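You operate a simulated robot arm through the tools that you are given. There is no shell and no other tool. Be economical: measure what you need, move in short steps, check, and stop when the job is done.

The job below is to be done with a simulated robot arm. You get a single attempt, and the scene is never put back.

Task
Test the grey bobbin on the tester; set it on the pad the display names.
Fine: tester slider in, press the green button, tester slider out before lifting it; GOOD or HOLD pad. Leave the other bobbins.

The check looks at the end state, three seconds after you hand in, the way a careful person would. Anything else that was tipped, shoved, dropped, spilled or broken makes it a failure.

Robot
A 6-joint arm with a two-finger parallel gripper, fixed in place. Base frame: the origin is at the foot of the arm, x ahead of it, y to its left, z up; the work surface is at about z = 760. Readings come in mm, degrees, newtons and seconds.
With the tool pointing down near the work surface it reaches from about 260 to 680 mm from the base axis. Its first joint turns from -66.0 to 66.0 degrees. Payload 2.9 kg.
The tool frame sits at the grasp point between the pads (the TCP): z along the fingers, y along the line on which they close. The tips reach 30 mm beyond it. Largest opening 110 mm; finger width 20, thickness 10; the body of the gripper, 48 by 112 mm, starts 55 mm behind the TCP.
Orientation is told as [roll, pitch, yaw] about the base's x, y, z axes, in that order, counted from this pose: with the fingers straight down and closing along the base's y, the tool's x points along the base's -x, its y along +y and its z along -z.

Tools
- The arm moves only by the tool arm_command. Its argument "rows" is a list of rows, each a list of 2 entries, a list of its own where there are three numbers: the shift along the tool's x, y, z in units of 50 mm (1.0 is 50 mm), then the turn, a rotation vector about the tool's x, y, z in units of 4 degrees (1.0 is 4 degrees). In form: [[[tx, ty, tz], [ax, ay, az]], ...]. A call has 1 to 10 rows; each row shifts and turns the commanded pose from where the row before left it, along the tool's axes as they then stand. "gripper" is the closure in counts, from 0 (fully open) to 255 (shut), set as the call begins (left out, the last holds). A call with a number of a shift or a turn outside -1 to 1 is refused whole. Each row takes 0.2 s and may step no farther than 50 mm and 8.6 degrees from the row before; otherwise, or with a gripper value out of range, the whole call is refused. A pose out of reach is approached as far as the arm can. The call stops where the force on the tool passes 60 N (or 10 N more than at its start, if that is more) or the arm is blocked; 0.2 s more then pass. Each finger travels about 108 mm/s and halts on what it meets, pressing with about 44 N; the grip force reading is that of the motor and also rises with nothing between the fingers. The clock runs only during rows and for 0.2 s after the last one: add rows that do not move to give the fingers time. The reply holds the time, the measured pose of the TCP, the force on the tool along the base axes, the opening and the grip force, in the units named above and with some noise, and new pictures: "views" is both (left out), scene, wrist or none.
- Cameras (640 x 400 px; columns grow to the right, rows downward): "scene" is fixed at [88, 436.4, 1379.1]; the picture's right is [-0.75, -0.66, 0.00], its down [-0.34, 0.39, -0.86] and it looks along [0.56, -0.64, -0.52] (base axes); focal length 324 px, centre (320, 200). "wrist" rides on the gripper at [72, 17, -103] in the tool frame; the picture's right is [-0.23, 0.97, 0.00], its down [-0.76, -0.18, -0.62] and it looks along [-0.61, -0.14, 0.78] (tool axes); focal length 222 px, centre (320, 200). There is no depth. A picture from a camera that has moved, and an enlarged one, comes with that camera's place and axes in the base frame and with its lens. The place of the scene camera against the robot may be out by one fixed shift of up to 18 mm in any direction.
- enlarge(camera, box): a new picture of the part [left, top, right, bottom] of that camera's present view, enlarged. The clock stands still meanwhile.
- job_done(): hands the job in; it is judged then, once.

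Work in short steps. Places have to be worked out from the pictures, the camera data and where the tool is seen: move nearer, look again, correct. Check each grasp and each placing, and mend what went wrong. You have 120 turns and 170 pictures in all, those below and enlarged ones among them. Open the gripper and draw the arm clear of the work before you hand the job in, unless the task says otherwise; then end with one line.

The tools are called by a JSON object that holds its "method" and its "body". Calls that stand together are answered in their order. arm_command: Moves the arm, as the interface text tells. Its arguments: {"type":"object","properties":{"rows":{"type":"array"},"gripper":{"type":"number"},"views":{"type":"string","enum":["both","scene","wrist","none"]}},"required":["rows"]} The other tools are called the same way: enlarge (camera, box) takes an enlarged picture of a part of a camera's view; job_done () hands the job in.

At the start:

```text
t: 0.0
ee_pos: [401.7, -217.7, 1117.0]
tool_rot: [0.0, -0.1, 0.0]
ft_force: [0.5, -0.6, -0.5]
gripper_width: 109.8
gripper_force: 0.0
```

scene: 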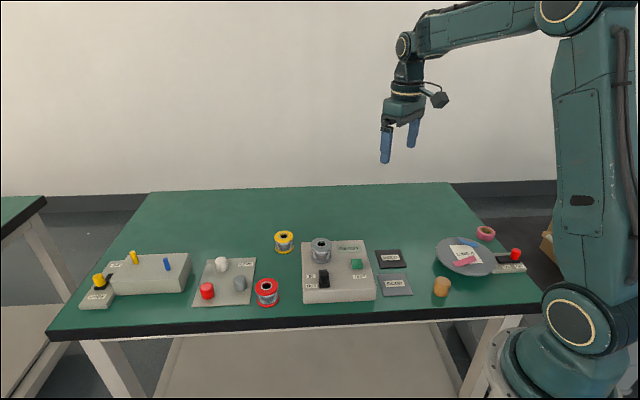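
wrist: 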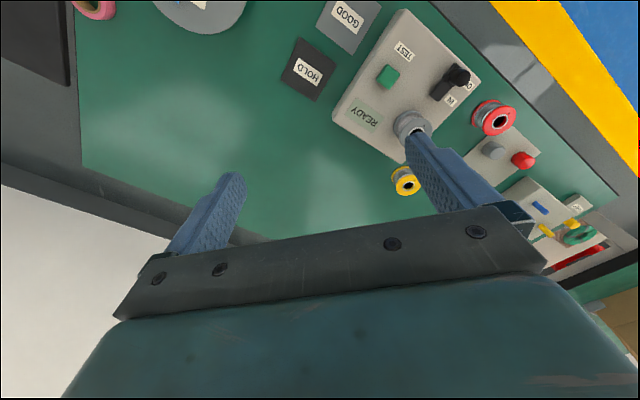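

The grey bobbin seems to sit on the tester already. I enlarge both views to see the tester, slider and button.

{"method": "enlarge", "body": {"camera": "scene", "box": [240, 210, 440, 335]}}

{"method": "enlarge", "body": {"camera": "wrist", "box": [270, 0, 542, 170]}}

```text
3.20 times, centred on (340, 272) of scene
camera zoom: at [88.0, 436.4, 1379.1], right [-0.75, -0.66, 0.0], down [-0.34, 0.39, -0.86], along [0.56, -0.64, -0.52], focal length 1036 px, centre (256, -32)
```

zoom: 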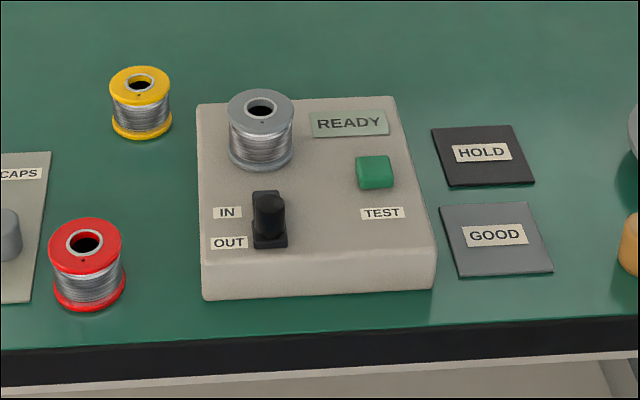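

```text
2.35 times, centred on (406, 85) of wrist
camera zoom: at [328.0, -200.6, 1220.6], right [0.23, 0.97, 0.0], down [0.76, -0.18, 0.62], along [0.61, -0.14, -0.78], focal length 523 px, centre (118, 471)
```

zoom: 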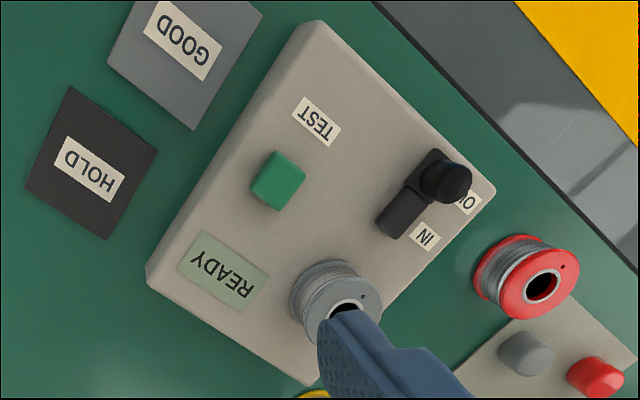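

The bobbin sits on the tester, with the knob at OUT and the display at READY. I move the wrist camera closer to it.

{"method": "arm_command", "body": {"rows": [[[0.25, 0.63, 0.47], [0, 0, 0]], [[0.25, 0.63, 0.47], [0, 0, 0]], [[0.25, 0.63, 0.47], [0, 0, 0]], [[0.25, 0.63, 0.47], [0, 0, 0]], [[0.25, 0.63, 0.47], [0, 0, 0]], [[0, 0, 0], [0, 0, 0]]], "gripper": 0}}

```text
t: 1.4
ee_pos: [341.2, -61.0, 998.1]
tool_rot: [0.0, -0.1, 0.0]
ft_force: [-0.1, -0.2, -0.8]
gripper_width: 110.1
gripper_force: 0.1
camera wrist: at [267.2, -44.3, 1101.2], right [0.23, 0.97, 0.0], down [0.76, -0.18, 0.62], along [0.61, -0.14, -0.78], focal length 222 px, centre (320, 200)
```

scene: 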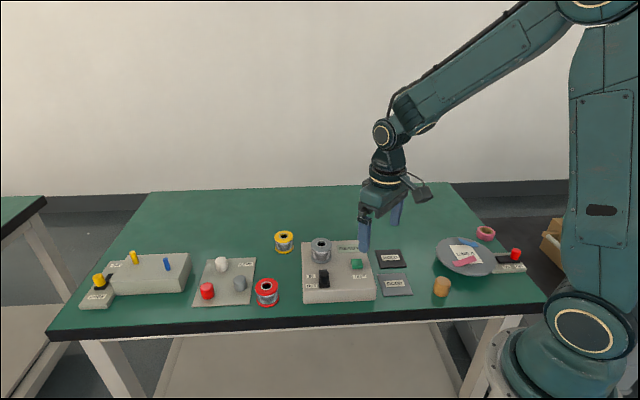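
wrist: 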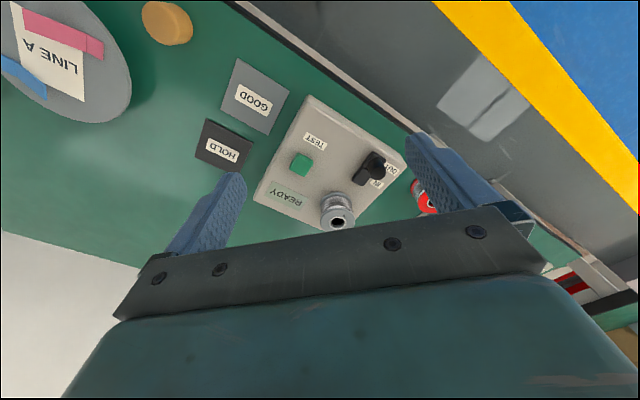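

{"method": "enlarge", "body": {"camera": "wrist", "box": [180, 40, 436, 200]}}

{"method": "enlarge", "body": {"camera": "wrist", "box": [240, 90, 416, 240]}}

```text
2.50 times, centred on (308, 120) of wrist
camera zoom: at [267.2, -44.3, 1101.2], right [0.23, 0.97, 0.0], down [0.76, -0.18, 0.62], along [0.61, -0.14, -0.78], focal length 555 px, centre (350, 400)
```

zoom: 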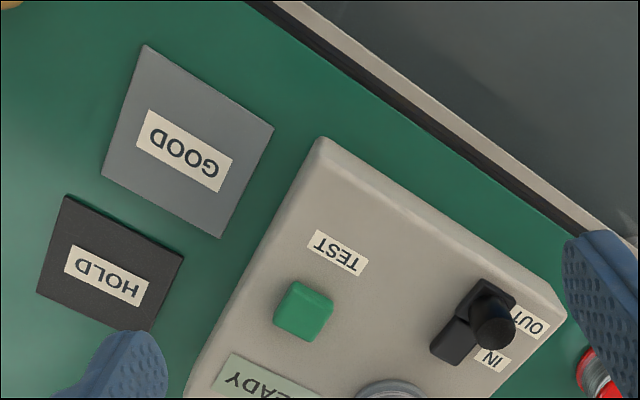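

```text
2.67 times, centred on (328, 165) of wrist
camera zoom: at [267.2, -44.3, 1101.2], right [0.23, 0.97, 0.0], down [0.76, -0.18, 0.62], along [0.61, -0.14, -0.78], focal length 592 px, centre (299, 293)
```

zoom: 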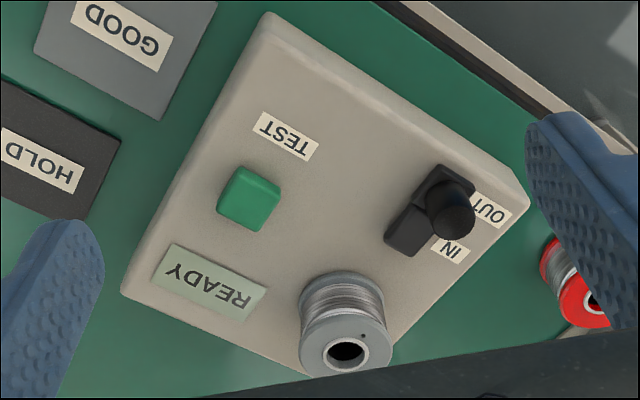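

Triangulating the two wrist views gives these positions: bobbin top about (506,-72,853), knob top about (444,0,829), button top about (420,-107,808). The tester is turned about 45°. I move above the knob and turn the tool by -45° of yaw.

{"method": "arm_command", "body": {"rows": [[[-0.69, 0.41, 0.4], [0, 0, 0]], [[-0.69, 0.41, 0.4], [0, 0, 0]], [[-0.69, 0.41, 0.4], [0, 0, 0]], [[0, 0, 0], [0, 0, 1]], [[0, 0, 0], [0, 0, 1]], [[0, 0, 0], [0, 0, 1]], [[0, 0, 0], [0, 0, 1]], [[0, 0, 0], [0, 0, 1]], [[0, 0, 0], [0, 0, 1]], [[0, 0, 0], [0, 0, 1]]], "views": "none"}}

{"method": "arm_command", "body": {"rows": [[[0, 0, 0], [0, 0, 1]], [[0, 0, 0], [0, 0, 1]], [[0, 0, 0], [0, 0, 1]], [[0, 0, 0], [0, 0, 1]], [[0, 0, 0], [0, 0, 0]]]}}

```text
t: 3.6
ee_pos: [443.7, 1.1, 939.3]
tool_rot: [0.0, -0.1, -28.0]
ft_force: [-0.3, -1.2, -0.1]
gripper_width: 109.8
gripper_force: 0.0
```

```text
t: 4.8
ee_pos: [443.5, 2.2, 938.8]
tool_rot: [0.1, -0.1, -44.0]
ft_force: [-0.6, 0.4, -0.4]
gripper_width: 110.0
gripper_force: 0.1
camera wrist: at [401.2, 63.9, 1042.5], right [0.84, 0.54, 0.0], down [0.42, -0.66, 0.62], along [0.34, -0.52, -0.78], focal length 222 px, centre (320, 200)
```

scene: 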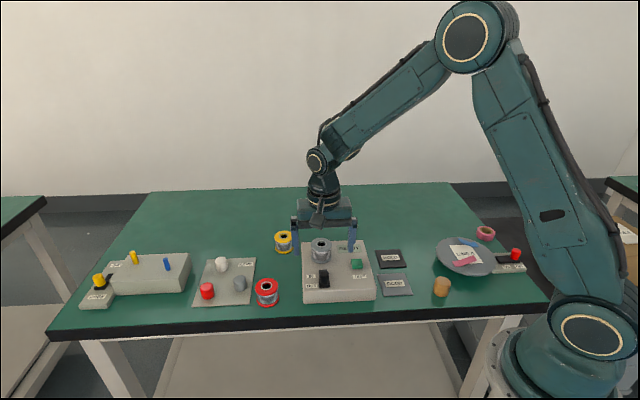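
wrist: 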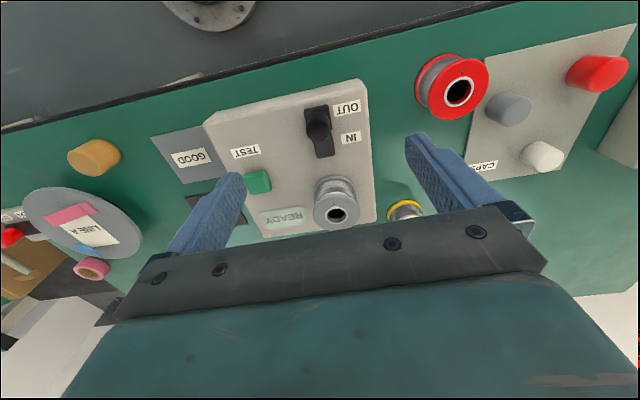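

I enlarge the tester from this closer view to refine the positions.

{"method": "enlarge", "body": {"camera": "wrist", "box": [200, 70, 408, 240]}}

```text
2.35 times, centred on (304, 155) of wrist
camera zoom: at [401.2, 63.9, 1042.5], right [0.84, 0.54, 0.0], down [0.42, -0.66, 0.62], along [0.34, -0.52, -0.78], focal length 523 px, centre (358, 306)
```

zoom: 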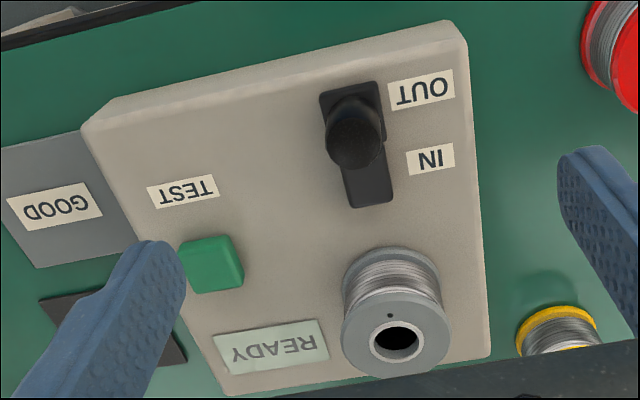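

Knob is at about (445,-3) and slides along about -46°, which matches the tool. I open the fingers to about 60 mm and go down to z ≈ 848 around the knob.

{"method": "arm_command", "body": {"rows": [[[-0.08, -0.04, 0.5], [0, 0, 0.25]], [[0, 0, 0.5], [0, 0, 0]], [[0, 0, 0.5], [0, 0, 0]], [[0, 0, 0.3], [0, 0, 0]], [[0, 0, 0], [0, 0, 0]]], "gripper": 116}}

{"method": "enlarge", "body": {"camera": "scene", "box": [270, 200, 400, 320]}}

{"method": "enlarge", "body": {"camera": "wrist", "box": [160, 60, 500, 260]}}

```text
t: 6.0
ee_pos: [443.0, -0.8, 849.4]
tool_rot: [0.0, 0.0, -45.0]
ft_force: [0.4, -0.3, -0.3]
gripper_width: 59.9
gripper_force: 0.1
camera wrist: at [402.4, 61.4, 953.0], right [0.85, 0.53, 0.0], down [0.41, -0.66, 0.62], along [0.33, -0.53, -0.78], focal length 222 px, centre (320, 200)
```

scene: 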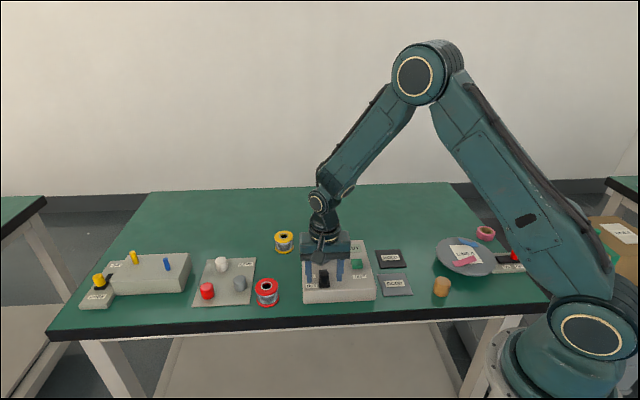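
wrist: 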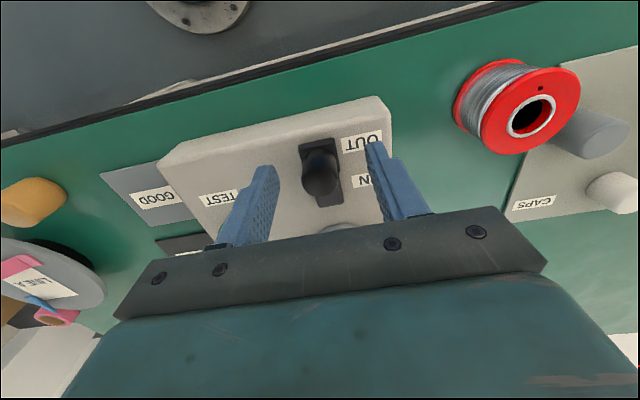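

```text
3.33 times, centred on (335, 260) of scene
camera zoom: at [88.0, 436.4, 1379.1], right [-0.75, -0.66, 0.0], down [-0.34, 0.39, -0.86], along [0.56, -0.64, -0.52], focal length 1079 px, centre (270, 0)
```

zoom: 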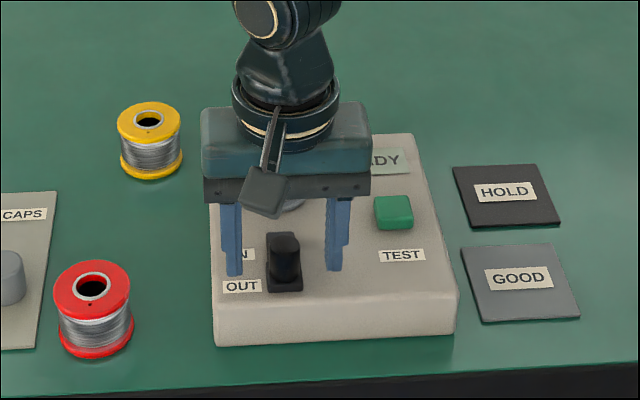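

```text
1.88 times, centred on (330, 160) of wrist
camera zoom: at [402.4, 61.4, 953.0], right [0.85, 0.53, 0.0], down [0.41, -0.66, 0.62], along [0.33, -0.53, -0.78], focal length 418 px, centre (301, 275)
```

zoom: 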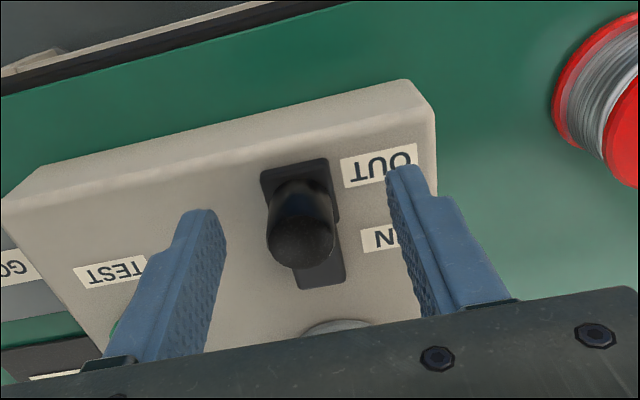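

The knob stands between the fingers, about 7 mm ahead. I correct for that, lower to z ≈ 833 and close on it.

{"method": "arm_command", "body": {"rows": [[[-0.13, -0.05, 0.1], [0, 0, 0]], [[0, 0, 0.23], [0, 0, 0]], [[0, 0, 0], [0, 0, 0]]], "views": "none"}}

{"method": "arm_command", "body": {"rows": [[[0, 0, 0], [0, 0, 0]], [[0, 0, 0], [0, 0, 0]], [[0, 0, 0], [0, 0, 0]]], "gripper": 190}}

```text
t: 6.8
ee_pos: [447.7, -9.2, 834.5]
tool_rot: [0.0, -0.1, -45.0]
ft_force: [-8.5, 1.4, 30.2]
gripper_width: 59.9
gripper_force: 0.0
```

```text
t: 7.6
ee_pos: [448.5, -8.3, 834.8]
tool_rot: [-0.1, -0.1, -45.2]
ft_force: [-7.0, -17.3, 39.9]
gripper_width: 33.5
gripper_force: 5.2
camera wrist: at [406.7, 53.3, 938.4], right [0.85, 0.53, 0.0], down [0.41, -0.66, 0.63], along [0.33, -0.53, -0.78], focal length 222 px, centre (320, 200)
```

scene: 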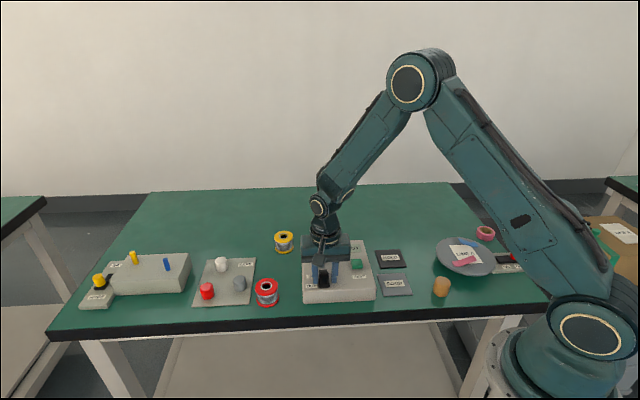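
wrist: 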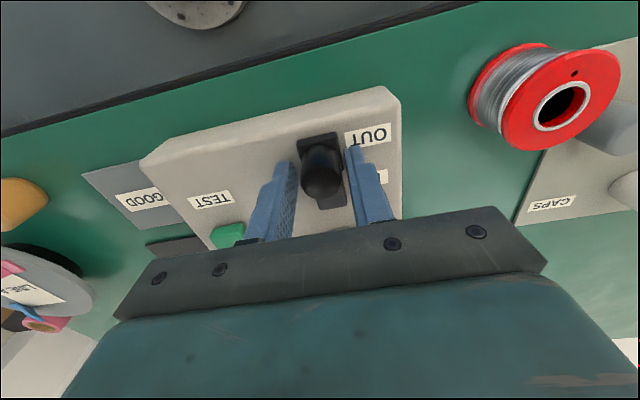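

The fingertips are touching the tester top at z ≈ 805, so I raise a few millimetres to relieve the force and look again.

{"method": "arm_command", "body": {"rows": [[[0, 0, -0.14], [0, 0, 0]], [[0, 0, 0], [0, 0, 0]]], "views": "none", "gripper": 170}}

{"method": "enlarge", "body": {"camera": "wrist", "box": [200, 80, 440, 250]}}

{"method": "enlarge", "body": {"camera": "scene", "box": [270, 220, 400, 310]}}

```text
t: 8.2
ee_pos: [446.5, -7.3, 838.9]
tool_rot: [0.0, 0.1, -44.9]
ft_force: [0.1, 0.5, -0.4]
gripper_width: 36.8
gripper_force: 0.0
```

```text
2.35 times, centred on (320, 165) of wrist
camera zoom: at [406.2, 54.9, 942.2], right [0.85, 0.53, 0.0], down [0.41, -0.66, 0.62], along [0.33, -0.53, -0.78], focal length 523 px, centre (320, 282)
```

zoom: 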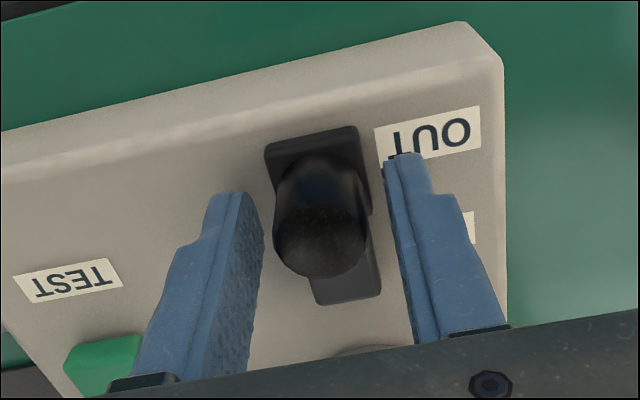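

```text
4.44 times, centred on (335, 265) of scene
camera zoom: at [87.9, 436.4, 1379.1], right [-0.75, -0.66, 0.0], down [-0.34, 0.39, -0.86], along [0.56, -0.64, -0.52], focal length 1438 px, centre (253, -89)
```

zoom: 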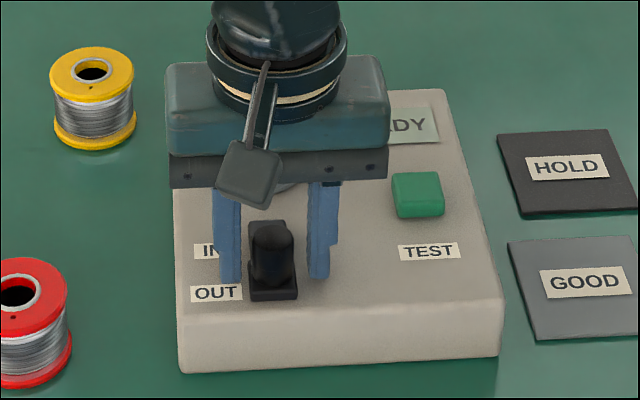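

The knob is now between the fingers and nothing is touching. I close on it.

{"method": "arm_command", "body": {"rows": [[[0, 0, 0], [0, 0, 0]], [[0, 0, 0], [0, 0, 0]], [[0, 0, 0], [0, 0, 0]]], "gripper": 225, "views": "wrist"}}

```text
t: 9.0
ee_pos: [448.0, -6.8, 837.8]
tool_rot: [0.1, 0.2, -44.8]
ft_force: [10.8, 13.4, -14.8]
gripper_width: 25.9
gripper_force: 45.0
camera wrist: at [407.1, 55.3, 942.4], right [0.85, 0.53, 0.0], down [0.41, -0.66, 0.62], along [0.33, -0.53, -0.78], focal length 222 px, centre (320, 200)
```

wrist: 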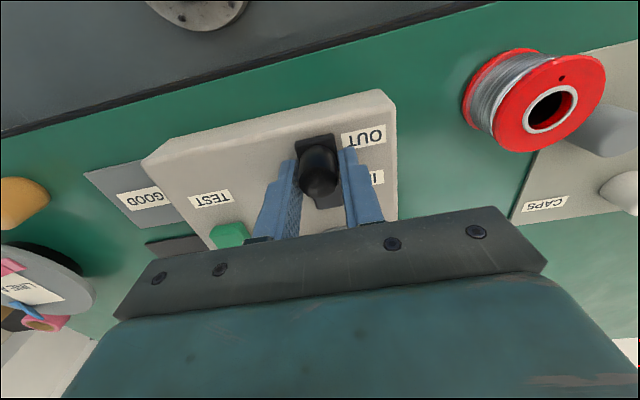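

The knob is gripped at 25.9 mm. I slide toward IN along tool -x in small steps and watch the force.

{"method": "arm_command", "body": {"rows": [[[0, 0.03, 0], [0, 0, 0]], [[-0.1, 0, 0], [0, 0, 0]], [[-0.1, 0, 0], [0, 0, 0]], [[-0.1, 0, 0], [0, 0, 0]], [[-0.1, 0, 0], [0, 0, 0]]]}}

```text
t: 10.2
ee_pos: [462.0, -21.5, 838.9]
tool_rot: [-0.1, 0.2, -45.0]
ft_force: [4.4, 6.7, -30.0]
gripper_width: 26.0
gripper_force: 45.6
camera wrist: at [421.8, 41.7, 942.7], right [0.85, 0.53, 0.0], down [0.42, -0.66, 0.62], along [0.33, -0.53, -0.78], focal length 222 px, centre (320, 200)
```

scene: 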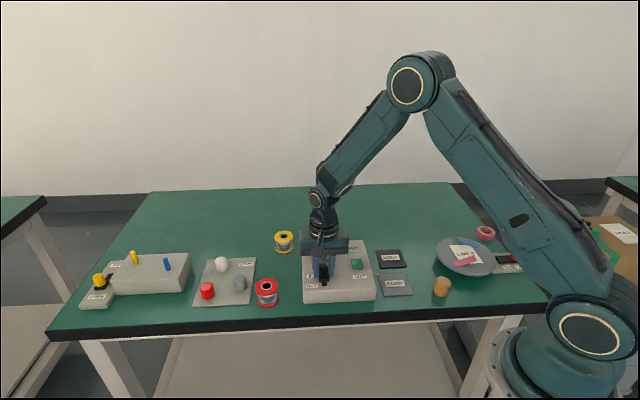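
wrist: 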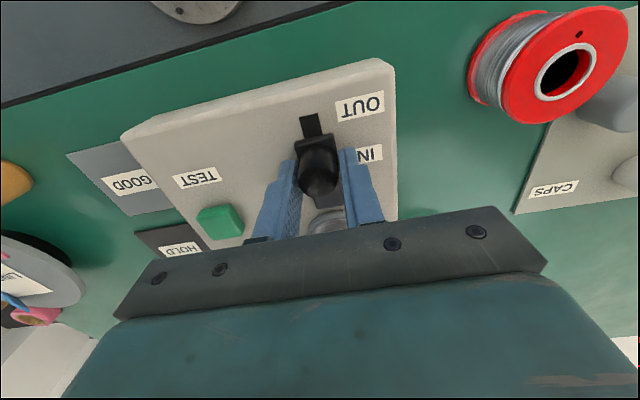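

The slider follows the fingers and the slot now shows behind it. I continue toward IN and lower slightly to relieve the vertical pull.

{"method": "arm_command", "body": {"rows": [[[0, 0, 0.03], [0, 0, 0]], [[-0.08, 0, 0], [0, 0, 0]], [[-0.08, 0, 0], [0, 0, 0]], [[-0.06, 0, 0], [0, 0, 0]], [[0, 0, 0], [0, 0, 0]]]}}

{"method": "enlarge", "body": {"camera": "wrist", "box": [200, 50, 440, 250]}}

```text
t: 11.4
ee_pos: [468.7, -27.2, 837.6]
tool_rot: [0.1, 0.4, -44.7]
ft_force: [-19.2, 21.9, 10.3]
gripper_width: 26.0
gripper_force: 45.5
camera wrist: at [427.8, 34.8, 942.7], right [0.85, 0.53, 0.0], down [0.42, -0.67, 0.62], along [0.33, -0.52, -0.79], focal length 222 px, centre (320, 200)
```

scene: 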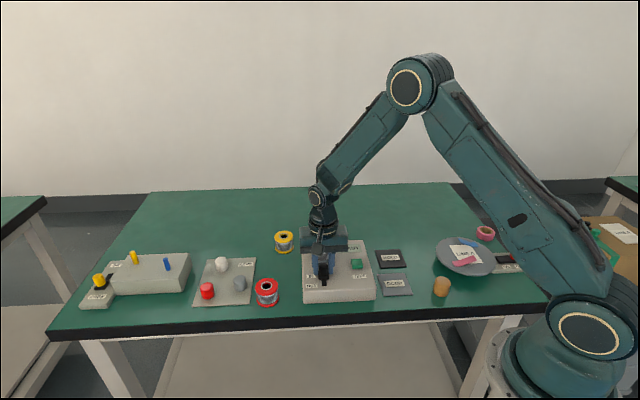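
wrist: 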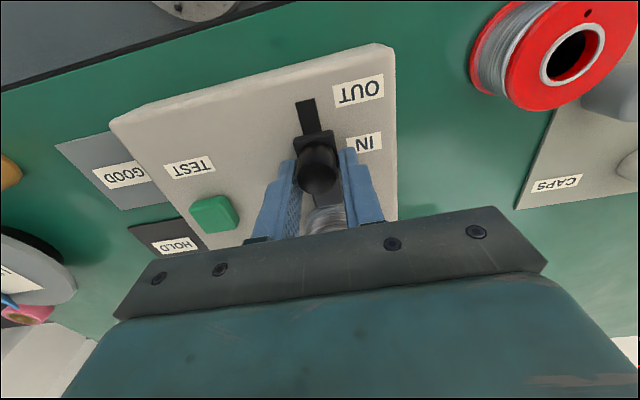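

```text
2.00 times, centred on (320, 150) of wrist
camera zoom: at [427.8, 34.8, 942.7], right [0.85, 0.53, 0.0], down [0.42, -0.67, 0.62], along [0.33, -0.52, -0.79], focal length 444 px, centre (320, 300)
```

zoom: 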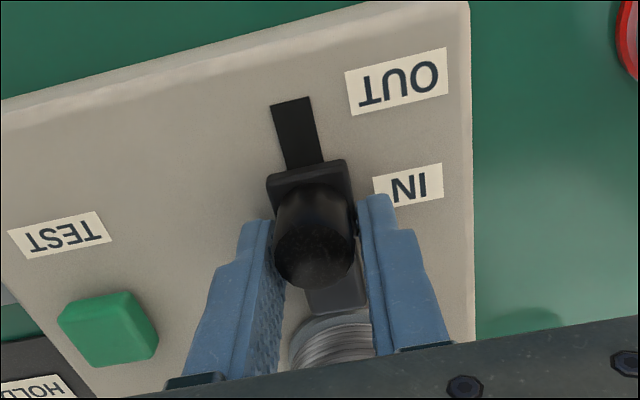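

There is about 29 N of resistance along the slide after about 29 mm of travel, so the slider is at the IN stop. I ease off, open and rise.

{"method": "arm_command", "body": {"rows": [[[0.04, 0, 0], [0, 0, 0]], [[0, 0, 0], [0, 0, 0]]], "views": "none"}}

{"method": "arm_command", "body": {"rows": [[[0, 0, 0], [0, 0, 0]], [[0, 0, 0], [0, 0, 0]], [[0, 0, -0.6], [0, 0, 0]], [[0, 0, -1], [0, 0, 0]], [[0.6, 0, -0.4], [0, 0, 0]], [[0, 0, 0], [0, 0, 0]]], "gripper": 130}}

{"method": "enlarge", "body": {"camera": "wrist", "box": [180, 60, 420, 220]}}

{"method": "enlarge", "body": {"camera": "scene", "box": [270, 220, 420, 310]}}

```text
t: 12.0
ee_pos: [469.0, -26.5, 837.9]
tool_rot: [0.1, 0.1, -44.9]
ft_force: [-10.9, 14.4, 10.1]
gripper_width: 25.4
gripper_force: 45.5
```

```text
t: 13.4
ee_pos: [448.5, -6.3, 940.1]
tool_rot: [0.1, 0.1, -45.1]
ft_force: [-0.3, -0.8, -0.9]
gripper_width: 53.9
gripper_force: 0.0
camera wrist: at [407.9, 55.8, 1043.4], right [0.85, 0.53, 0.0], down [0.41, -0.66, 0.62], along [0.33, -0.53, -0.78], focal length 222 px, centre (320, 200)
```

scene: 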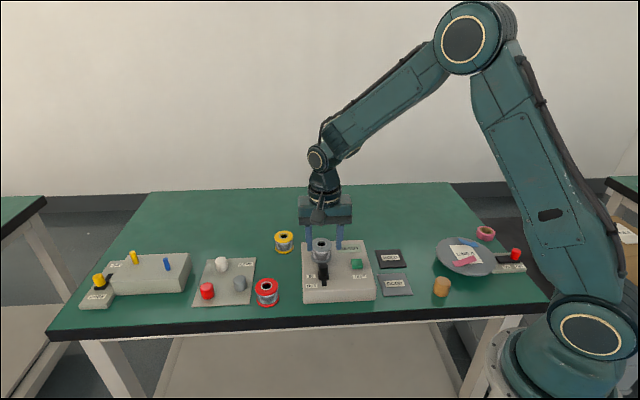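
wrist: 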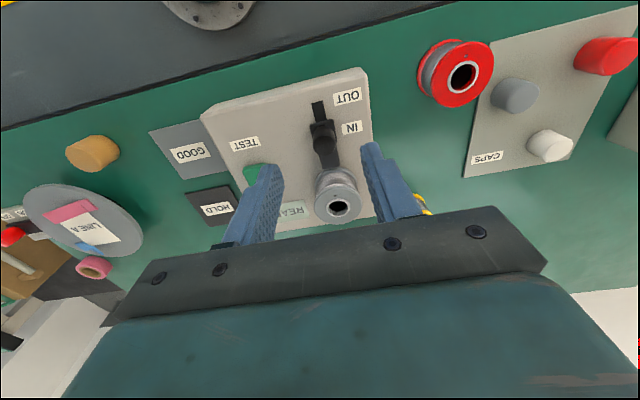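

```text
2.50 times, centred on (300, 140) of wrist
camera zoom: at [407.9, 55.8, 1043.4], right [0.85, 0.53, 0.0], down [0.41, -0.66, 0.62], along [0.33, -0.53, -0.78], focal length 555 px, centre (370, 350)
```

zoom: 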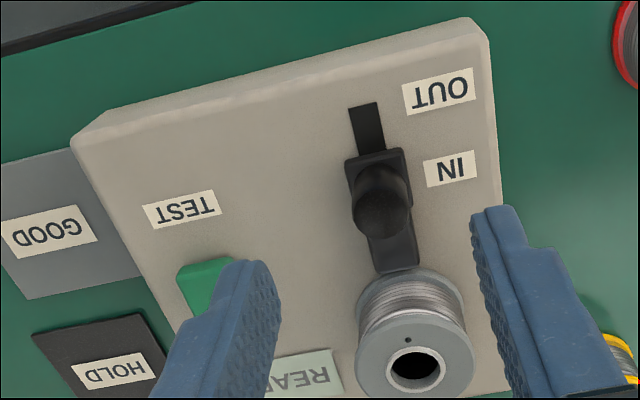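

```text
4.27 times, centred on (345, 265) of scene
camera zoom: at [87.9, 436.4, 1379.1], right [-0.75, -0.66, 0.0], down [-0.34, 0.39, -0.86], along [0.56, -0.64, -0.52], focal length 1381 px, centre (213, -77)
```

zoom: 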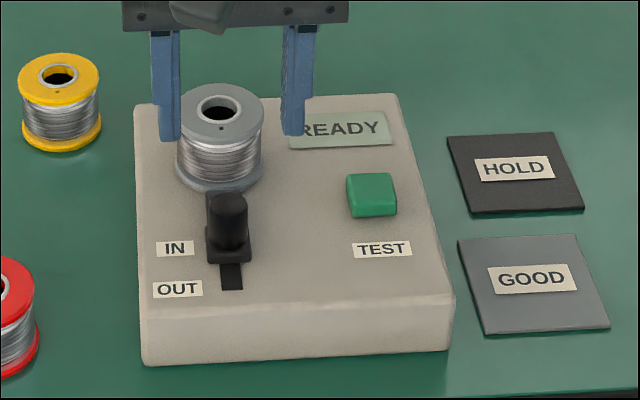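

The slider is at IN with its tongue on the bobbin, and the tester hasn't moved. I close the fingers and move above the button at about (421,-107).

{"method": "arm_command", "body": {"rows": [[[-0.345, -0.604, 0], [0, 0, 0]], [[-0.345, -0.604, 0.3], [0, 0, 0]], [[-0.345, -0.604, 0.4], [0, 0, 0]], [[0, 0, 0.8], [0, 0, 0]], [[0, 0, 0], [0, 0, 0]]], "gripper": 255}}

{"method": "enlarge", "body": {"camera": "scene", "box": [270, 220, 420, 310]}}

{"method": "enlarge", "body": {"camera": "wrist", "box": [200, 60, 440, 240]}}

```text
t: 14.6
ee_pos: [420.5, -108.3, 861.4]
tool_rot: [-0.1, 0.0, -45.0]
ft_force: [-0.2, 0.0, 0.1]
gripper_width: 0.0
gripper_force: 37.2
camera wrist: at [379.9, -46.2, 965.7], right [0.85, 0.53, 0.0], down [0.41, -0.66, 0.62], along [0.33, -0.53, -0.78], focal length 222 px, centre (320, 200)
```

scene: 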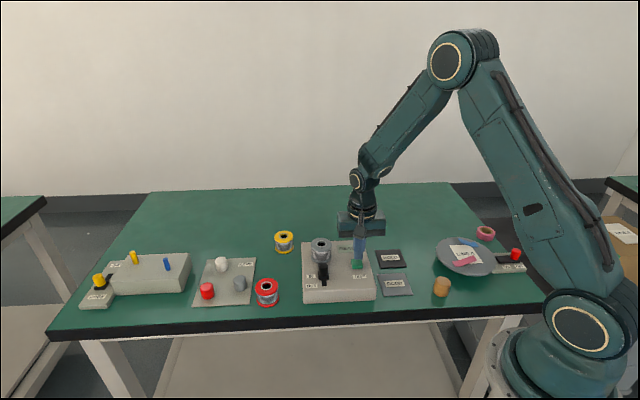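
wrist: 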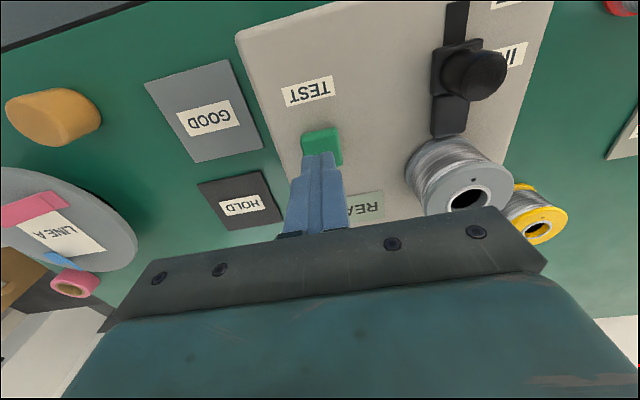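

```text
4.27 times, centred on (345, 265) of scene
camera zoom: at [88.0, 436.4, 1379.1], right [-0.75, -0.66, 0.0], down [-0.34, 0.39, -0.86], along [0.56, -0.64, -0.52], focal length 1381 px, centre (213, -77)
```

zoom: 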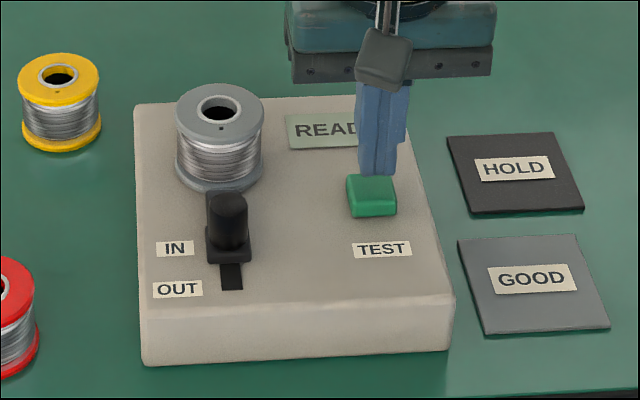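

```text
2.22 times, centred on (320, 150) of wrist
camera zoom: at [379.9, -46.2, 965.7], right [0.85, 0.53, 0.0], down [0.41, -0.66, 0.62], along [0.33, -0.53, -0.78], focal length 494 px, centre (320, 311)
```

zoom: 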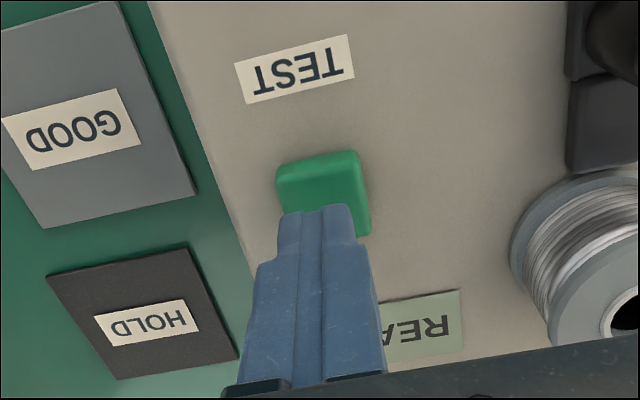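

The closed fingertips are just above the button. I press down in small steps until the force rises.

{"method": "arm_command", "body": {"rows": [[[0, 0, 0.2], [0, 0, 0]], [[0, 0, 0.08], [0, 0, 0]], [[0, 0, 0.06], [0, 0, 0]], [[0, 0, 0.04], [0, 0, 0]]], "views": "scene"}}

{"method": "enlarge", "body": {"camera": "scene", "box": [270, 220, 420, 310]}}

```text
t: 15.6
ee_pos: [420.2, -108.1, 845.3]
tool_rot: [0.0, 0.1, -45.1]
ft_force: [-0.8, 1.4, 1.6]
gripper_width: 0.1
gripper_force: 38.3
```

scene: 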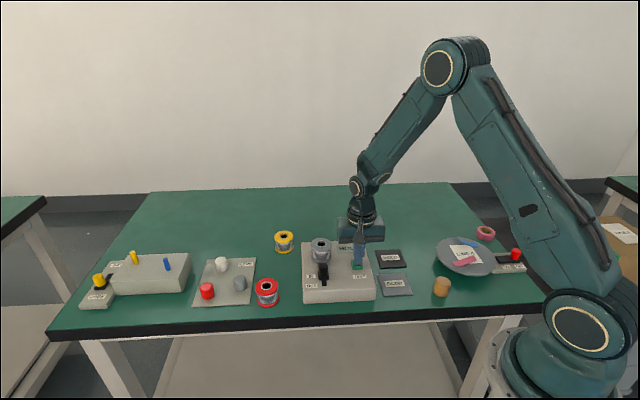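

```text
4.27 times, centred on (345, 265) of scene
camera zoom: at [87.9, 436.4, 1379.1], right [-0.75, -0.66, 0.0], down [-0.34, 0.39, -0.86], along [0.56, -0.64, -0.52], focal length 1381 px, centre (213, -77)
```

zoom: 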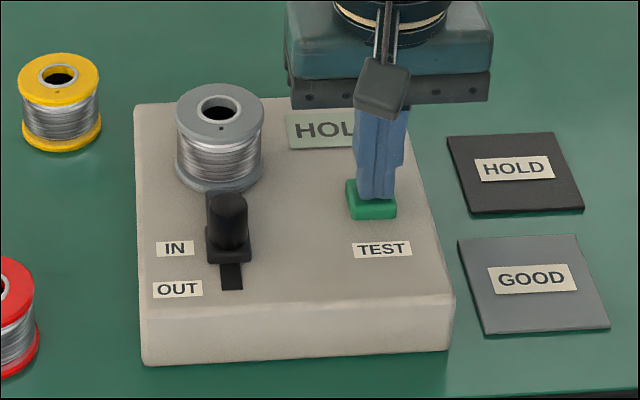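

The display now shows HOLD. I rise, check it, and go back above the knob with the fingers part-open.

{"method": "arm_command", "body": {"rows": [[[0, 0, -0.8], [0, 0, 0]], [[0, 0, -0.9], [0, 0, 0]], [[0.24, 0.912, 0], [0, 0, 0]], [[0.24, 0.912, 0], [0, 0, 0]], [[0, 0, 0], [0, 0, 0]]], "gripper": 130}}

{"method": "enlarge", "body": {"camera": "scene", "box": [270, 220, 420, 310]}}

{"method": "enlarge", "body": {"camera": "wrist", "box": [140, 60, 440, 240]}}

```text
t: 16.8
ee_pos: [469.9, -28.1, 928.7]
tool_rot: [0.1, 0.0, -44.9]
ft_force: [-0.3, -0.6, -0.5]
gripper_width: 53.7
gripper_force: 0.0
camera wrist: at [429.2, 34.1, 1031.9], right [0.85, 0.53, 0.0], down [0.41, -0.66, 0.62], along [0.33, -0.53, -0.78], focal length 222 px, centre (320, 200)
```

scene: 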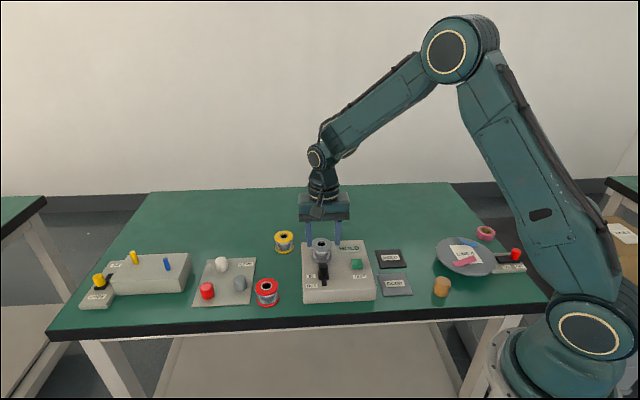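
wrist: 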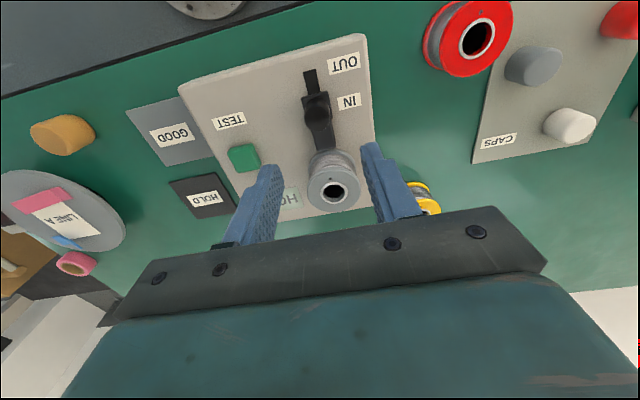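

```text
4.27 times, centred on (345, 265) of scene
camera zoom: at [87.9, 436.4, 1379.1], right [-0.75, -0.66, 0.0], down [-0.34, 0.39, -0.86], along [0.56, -0.64, -0.52], focal length 1381 px, centre (213, -77)
```

zoom: 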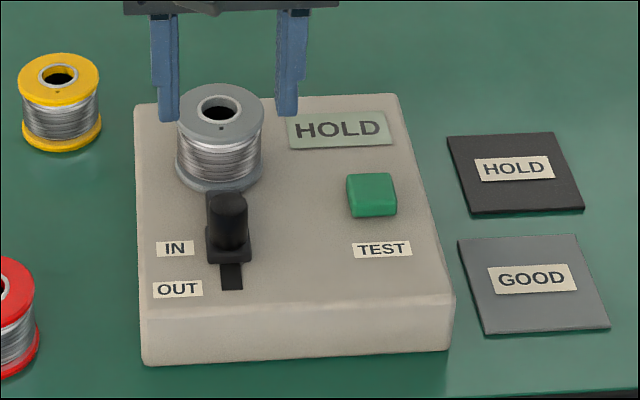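

```text
2.13 times, centred on (290, 150) of wrist
camera zoom: at [429.2, 34.1, 1031.9], right [0.85, 0.53, 0.0], down [0.41, -0.66, 0.62], along [0.33, -0.53, -0.78], focal length 474 px, centre (384, 307)
```

zoom: 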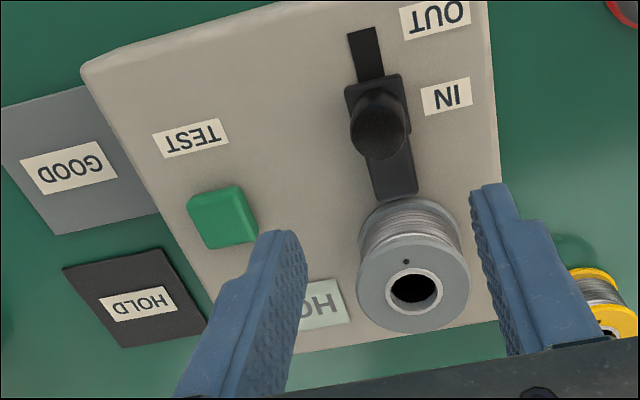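

HOLD is confirmed, and the HOLD pad centre is at about (387,-234). I lower around the knob and grip it.

{"method": "arm_command", "body": {"rows": [[[0, 0, 0.7], [0, 0, 0]], [[0, 0, 0.7], [0, 0, 0]], [[0, 0, 0.39], [0, 0, 0]], [[0, 0, 0], [0, 0, 0]]], "views": "wrist"}}

{"method": "arm_command", "body": {"rows": [[[0, 0, 0], [0, 0, 0]], [[0, 0, 0], [0, 0, 0]], [[0, 0, 0], [0, 0, 0]]], "gripper": 225, "views": "wrist"}}

```text
t: 17.8
ee_pos: [469.5, -29.9, 838.8]
tool_rot: [0.0, 0.0, -45.0]
ft_force: [0.2, 1.1, -0.3]
gripper_width: 54.2
gripper_force: 0.0
camera wrist: at [428.4, 32.7, 942.3], right [0.85, 0.53, 0.0], down [0.41, -0.66, 0.62], along [0.33, -0.53, -0.78], focal length 222 px, centre (320, 200)
```

wrist: 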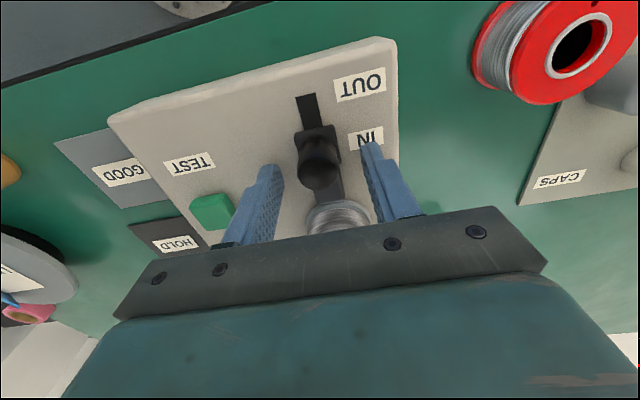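

```text
t: 18.6
ee_pos: [470.2, -29.7, 839.2]
tool_rot: [0.1, 0.1, -44.9]
ft_force: [9.1, 9.2, -7.5]
gripper_width: 25.6
gripper_force: 45.2
camera wrist: at [429.0, 33.5, 942.4], right [0.85, 0.53, 0.0], down [0.41, -0.66, 0.62], along [0.33, -0.53, -0.78], focal length 222 px, centre (320, 200)
```

wrist: 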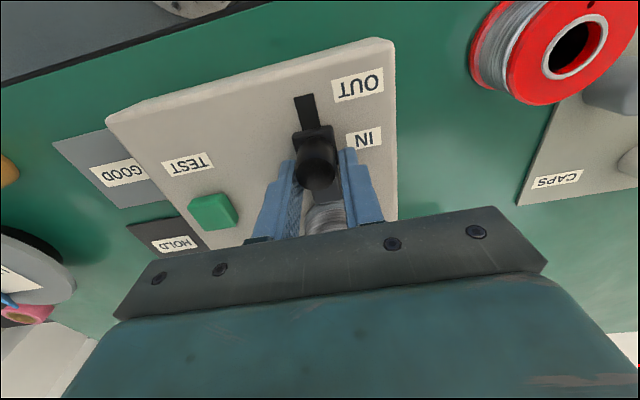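

The knob is gripped. I slide back to OUT, about 30 mm along tool +x.

{"method": "arm_command", "body": {"rows": [[[0.12, 0.02, 0], [0, 0, 0]], [[0.12, 0, 0], [0, 0, 0]], [[0.12, 0, 0], [0, 0, 0]], [[0.12, 0, 0], [0, 0, 0]], [[0.1, 0, 0], [0, 0, 0]], [[0.05, 0, 0], [0, 0, 0]], [[0, 0, 0], [0, 0, 0]]]}}

```text
t: 20.2
ee_pos: [448.8, -7.2, 840.4]
tool_rot: [0.0, -0.7, -45.3]
ft_force: [18.1, -27.7, 4.1]
gripper_width: 25.9
gripper_force: 44.9
camera wrist: at [407.0, 56.7, 943.3], right [0.85, 0.52, 0.0], down [0.4, -0.66, 0.63], along [0.33, -0.54, -0.78], focal length 222 px, centre (320, 200)
```

scene: 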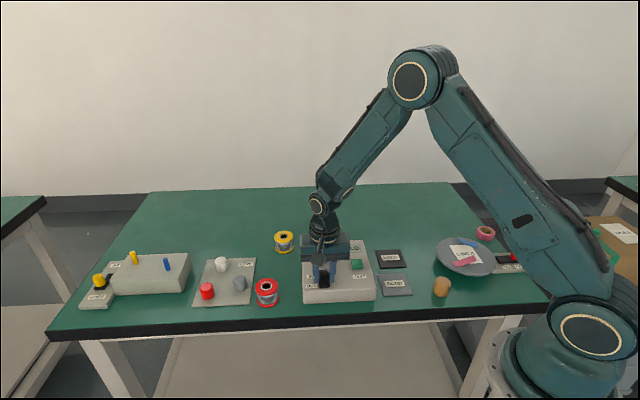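
wrist: 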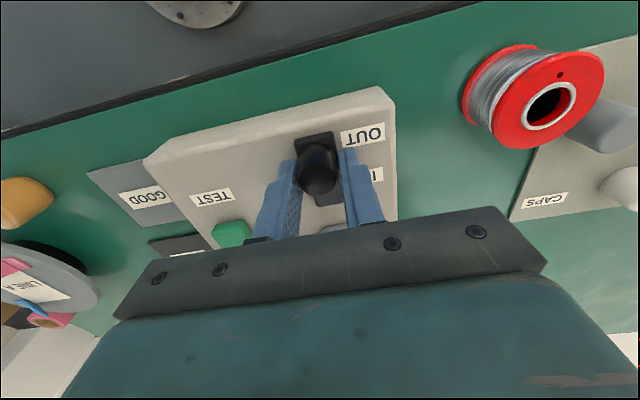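

The slider is at the OUT stop with about 33 N of resistance. I ease off, release, rise, and move above the bobbin with the fingers opened to 80 mm.

{"method": "arm_command", "body": {"rows": [[[-0.06, 0, 0], [0, 0, 0]], [[0, 0, 0], [0, 0, 0]]], "views": "none"}}

{"method": "arm_command", "body": {"rows": [[[0, 0, 0], [0, 0, 0]], [[0, 0, 0], [0, 0, 0]], [[0, 0, -0.9], [0, 0, 0]], [[0, 0, -0.95], [0, 0, 0]], [[0, 0, 0], [0, 0, 0]]], "gripper": 70}}

{"method": "enlarge", "body": {"camera": "scene", "box": [270, 220, 420, 310]}}

{"method": "enlarge", "body": {"camera": "wrist", "box": [180, 60, 440, 240]}}

```text
t: 20.8
ee_pos: [447.7, -7.3, 840.4]
tool_rot: [-0.1, -0.2, -45.0]
ft_force: [5.2, -20.6, 20.1]
gripper_width: 25.5
gripper_force: 45.1
```

```text
t: 22.0
ee_pos: [448.2, -2.9, 931.8]
tool_rot: [0.0, 0.0, -45.0]
ft_force: [-0.1, 0.0, 0.6]
gripper_width: 79.5
gripper_force: 0.0
camera wrist: at [406.8, 59.6, 1035.2], right [0.85, 0.53, 0.0], down [0.41, -0.66, 0.62], along [0.33, -0.53, -0.78], focal length 222 px, centre (320, 200)
```

scene: 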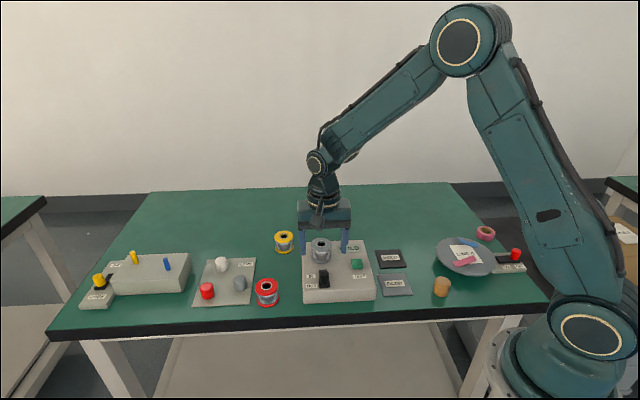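
wrist: 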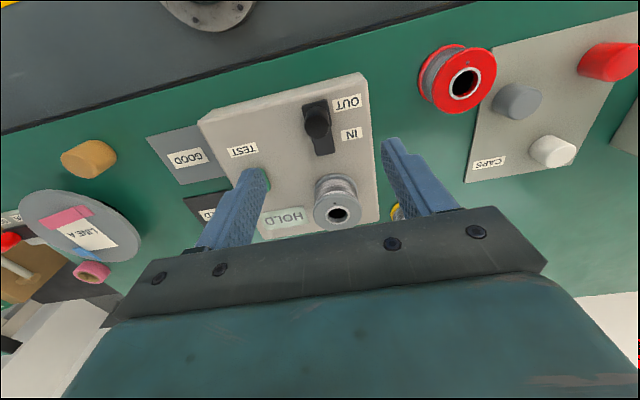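

```text
4.27 times, centred on (345, 265) of scene
camera zoom: at [87.9, 436.4, 1379.1], right [-0.75, -0.66, 0.0], down [-0.34, 0.39, -0.86], along [0.56, -0.64, -0.52], focal length 1381 px, centre (213, -77)
```

zoom: 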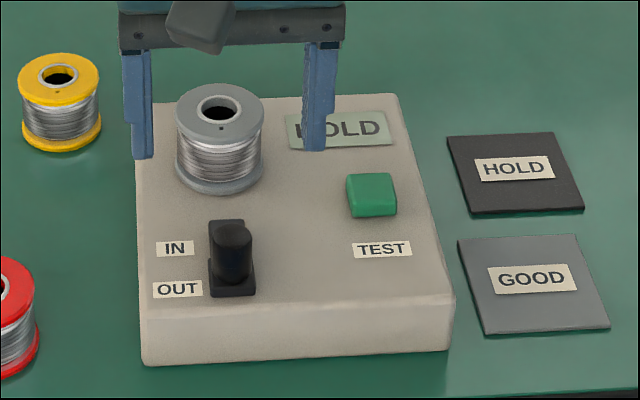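

```text
2.22 times, centred on (310, 150) of wrist
camera zoom: at [406.8, 59.6, 1035.2], right [0.85, 0.53, 0.0], down [0.41, -0.66, 0.62], along [0.33, -0.53, -0.78], focal length 494 px, centre (342, 311)
```

zoom: 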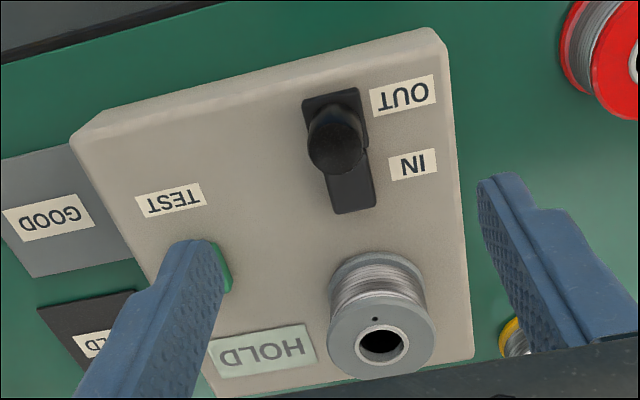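

The slider is at OUT and the bobbin is still at about (510.5,-71). I move above it and go partway down.

{"method": "arm_command", "body": {"rows": [[[-0.92, -0.05, 0], [0, 0, 0]], [[-0.92, -0.04, 0], [0, 0, 0]], [[0, 0, 0.6], [0, 0, 0]], [[0, 0, 0], [0, 0, 0]]]}}

{"method": "enlarge", "body": {"camera": "wrist", "box": [180, 60, 440, 240]}}

{"method": "enlarge", "body": {"camera": "scene", "box": [270, 200, 400, 290]}}

```text
t: 23.0
ee_pos: [508.2, -71.0, 904.3]
tool_rot: [0.0, 0.1, -45.0]
ft_force: [1.2, -0.3, 0.4]
gripper_width: 79.8
gripper_force: 0.0
camera wrist: at [466.8, -8.4, 1007.8], right [0.85, 0.53, 0.0], down [0.41, -0.66, 0.62], along [0.33, -0.53, -0.78], focal length 222 px, centre (320, 200)
```

scene: 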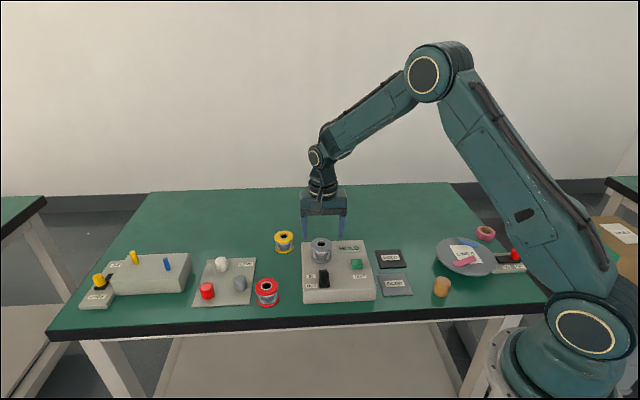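
wrist: 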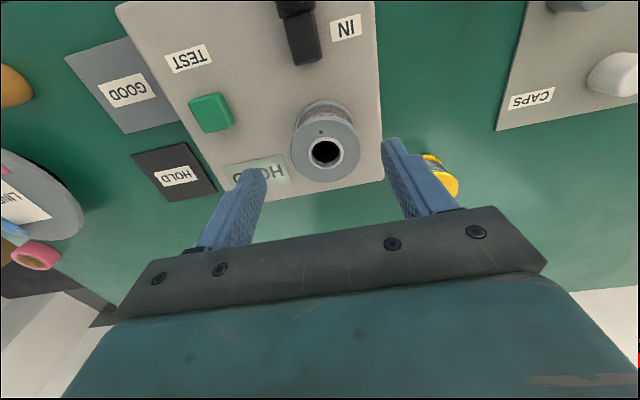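

```text
2.22 times, centred on (310, 150) of wrist
camera zoom: at [466.8, -8.4, 1007.8], right [0.85, 0.53, 0.0], down [0.41, -0.66, 0.62], along [0.33, -0.53, -0.78], focal length 494 px, centre (342, 311)
```

zoom: 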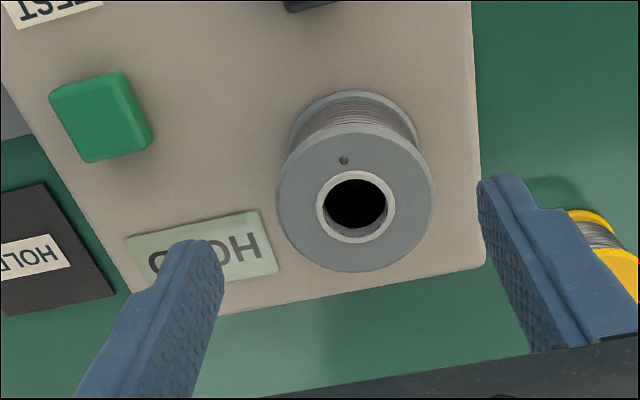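

```text
4.44 times, centred on (335, 245) of scene
camera zoom: at [88.0, 436.4, 1379.1], right [-0.75, -0.66, 0.0], down [-0.34, 0.39, -0.86], along [0.56, -0.64, -0.52], focal length 1438 px, centre (253, 0)
```

zoom: 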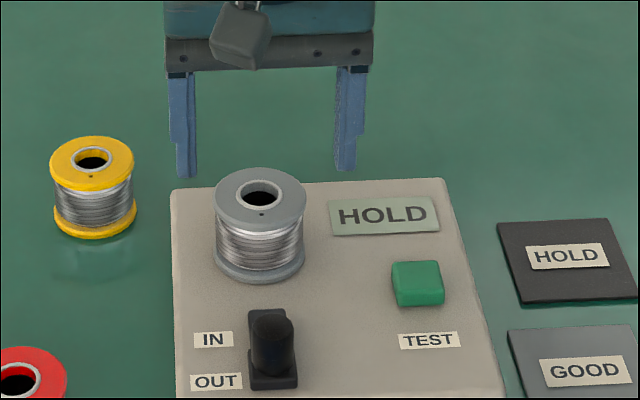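

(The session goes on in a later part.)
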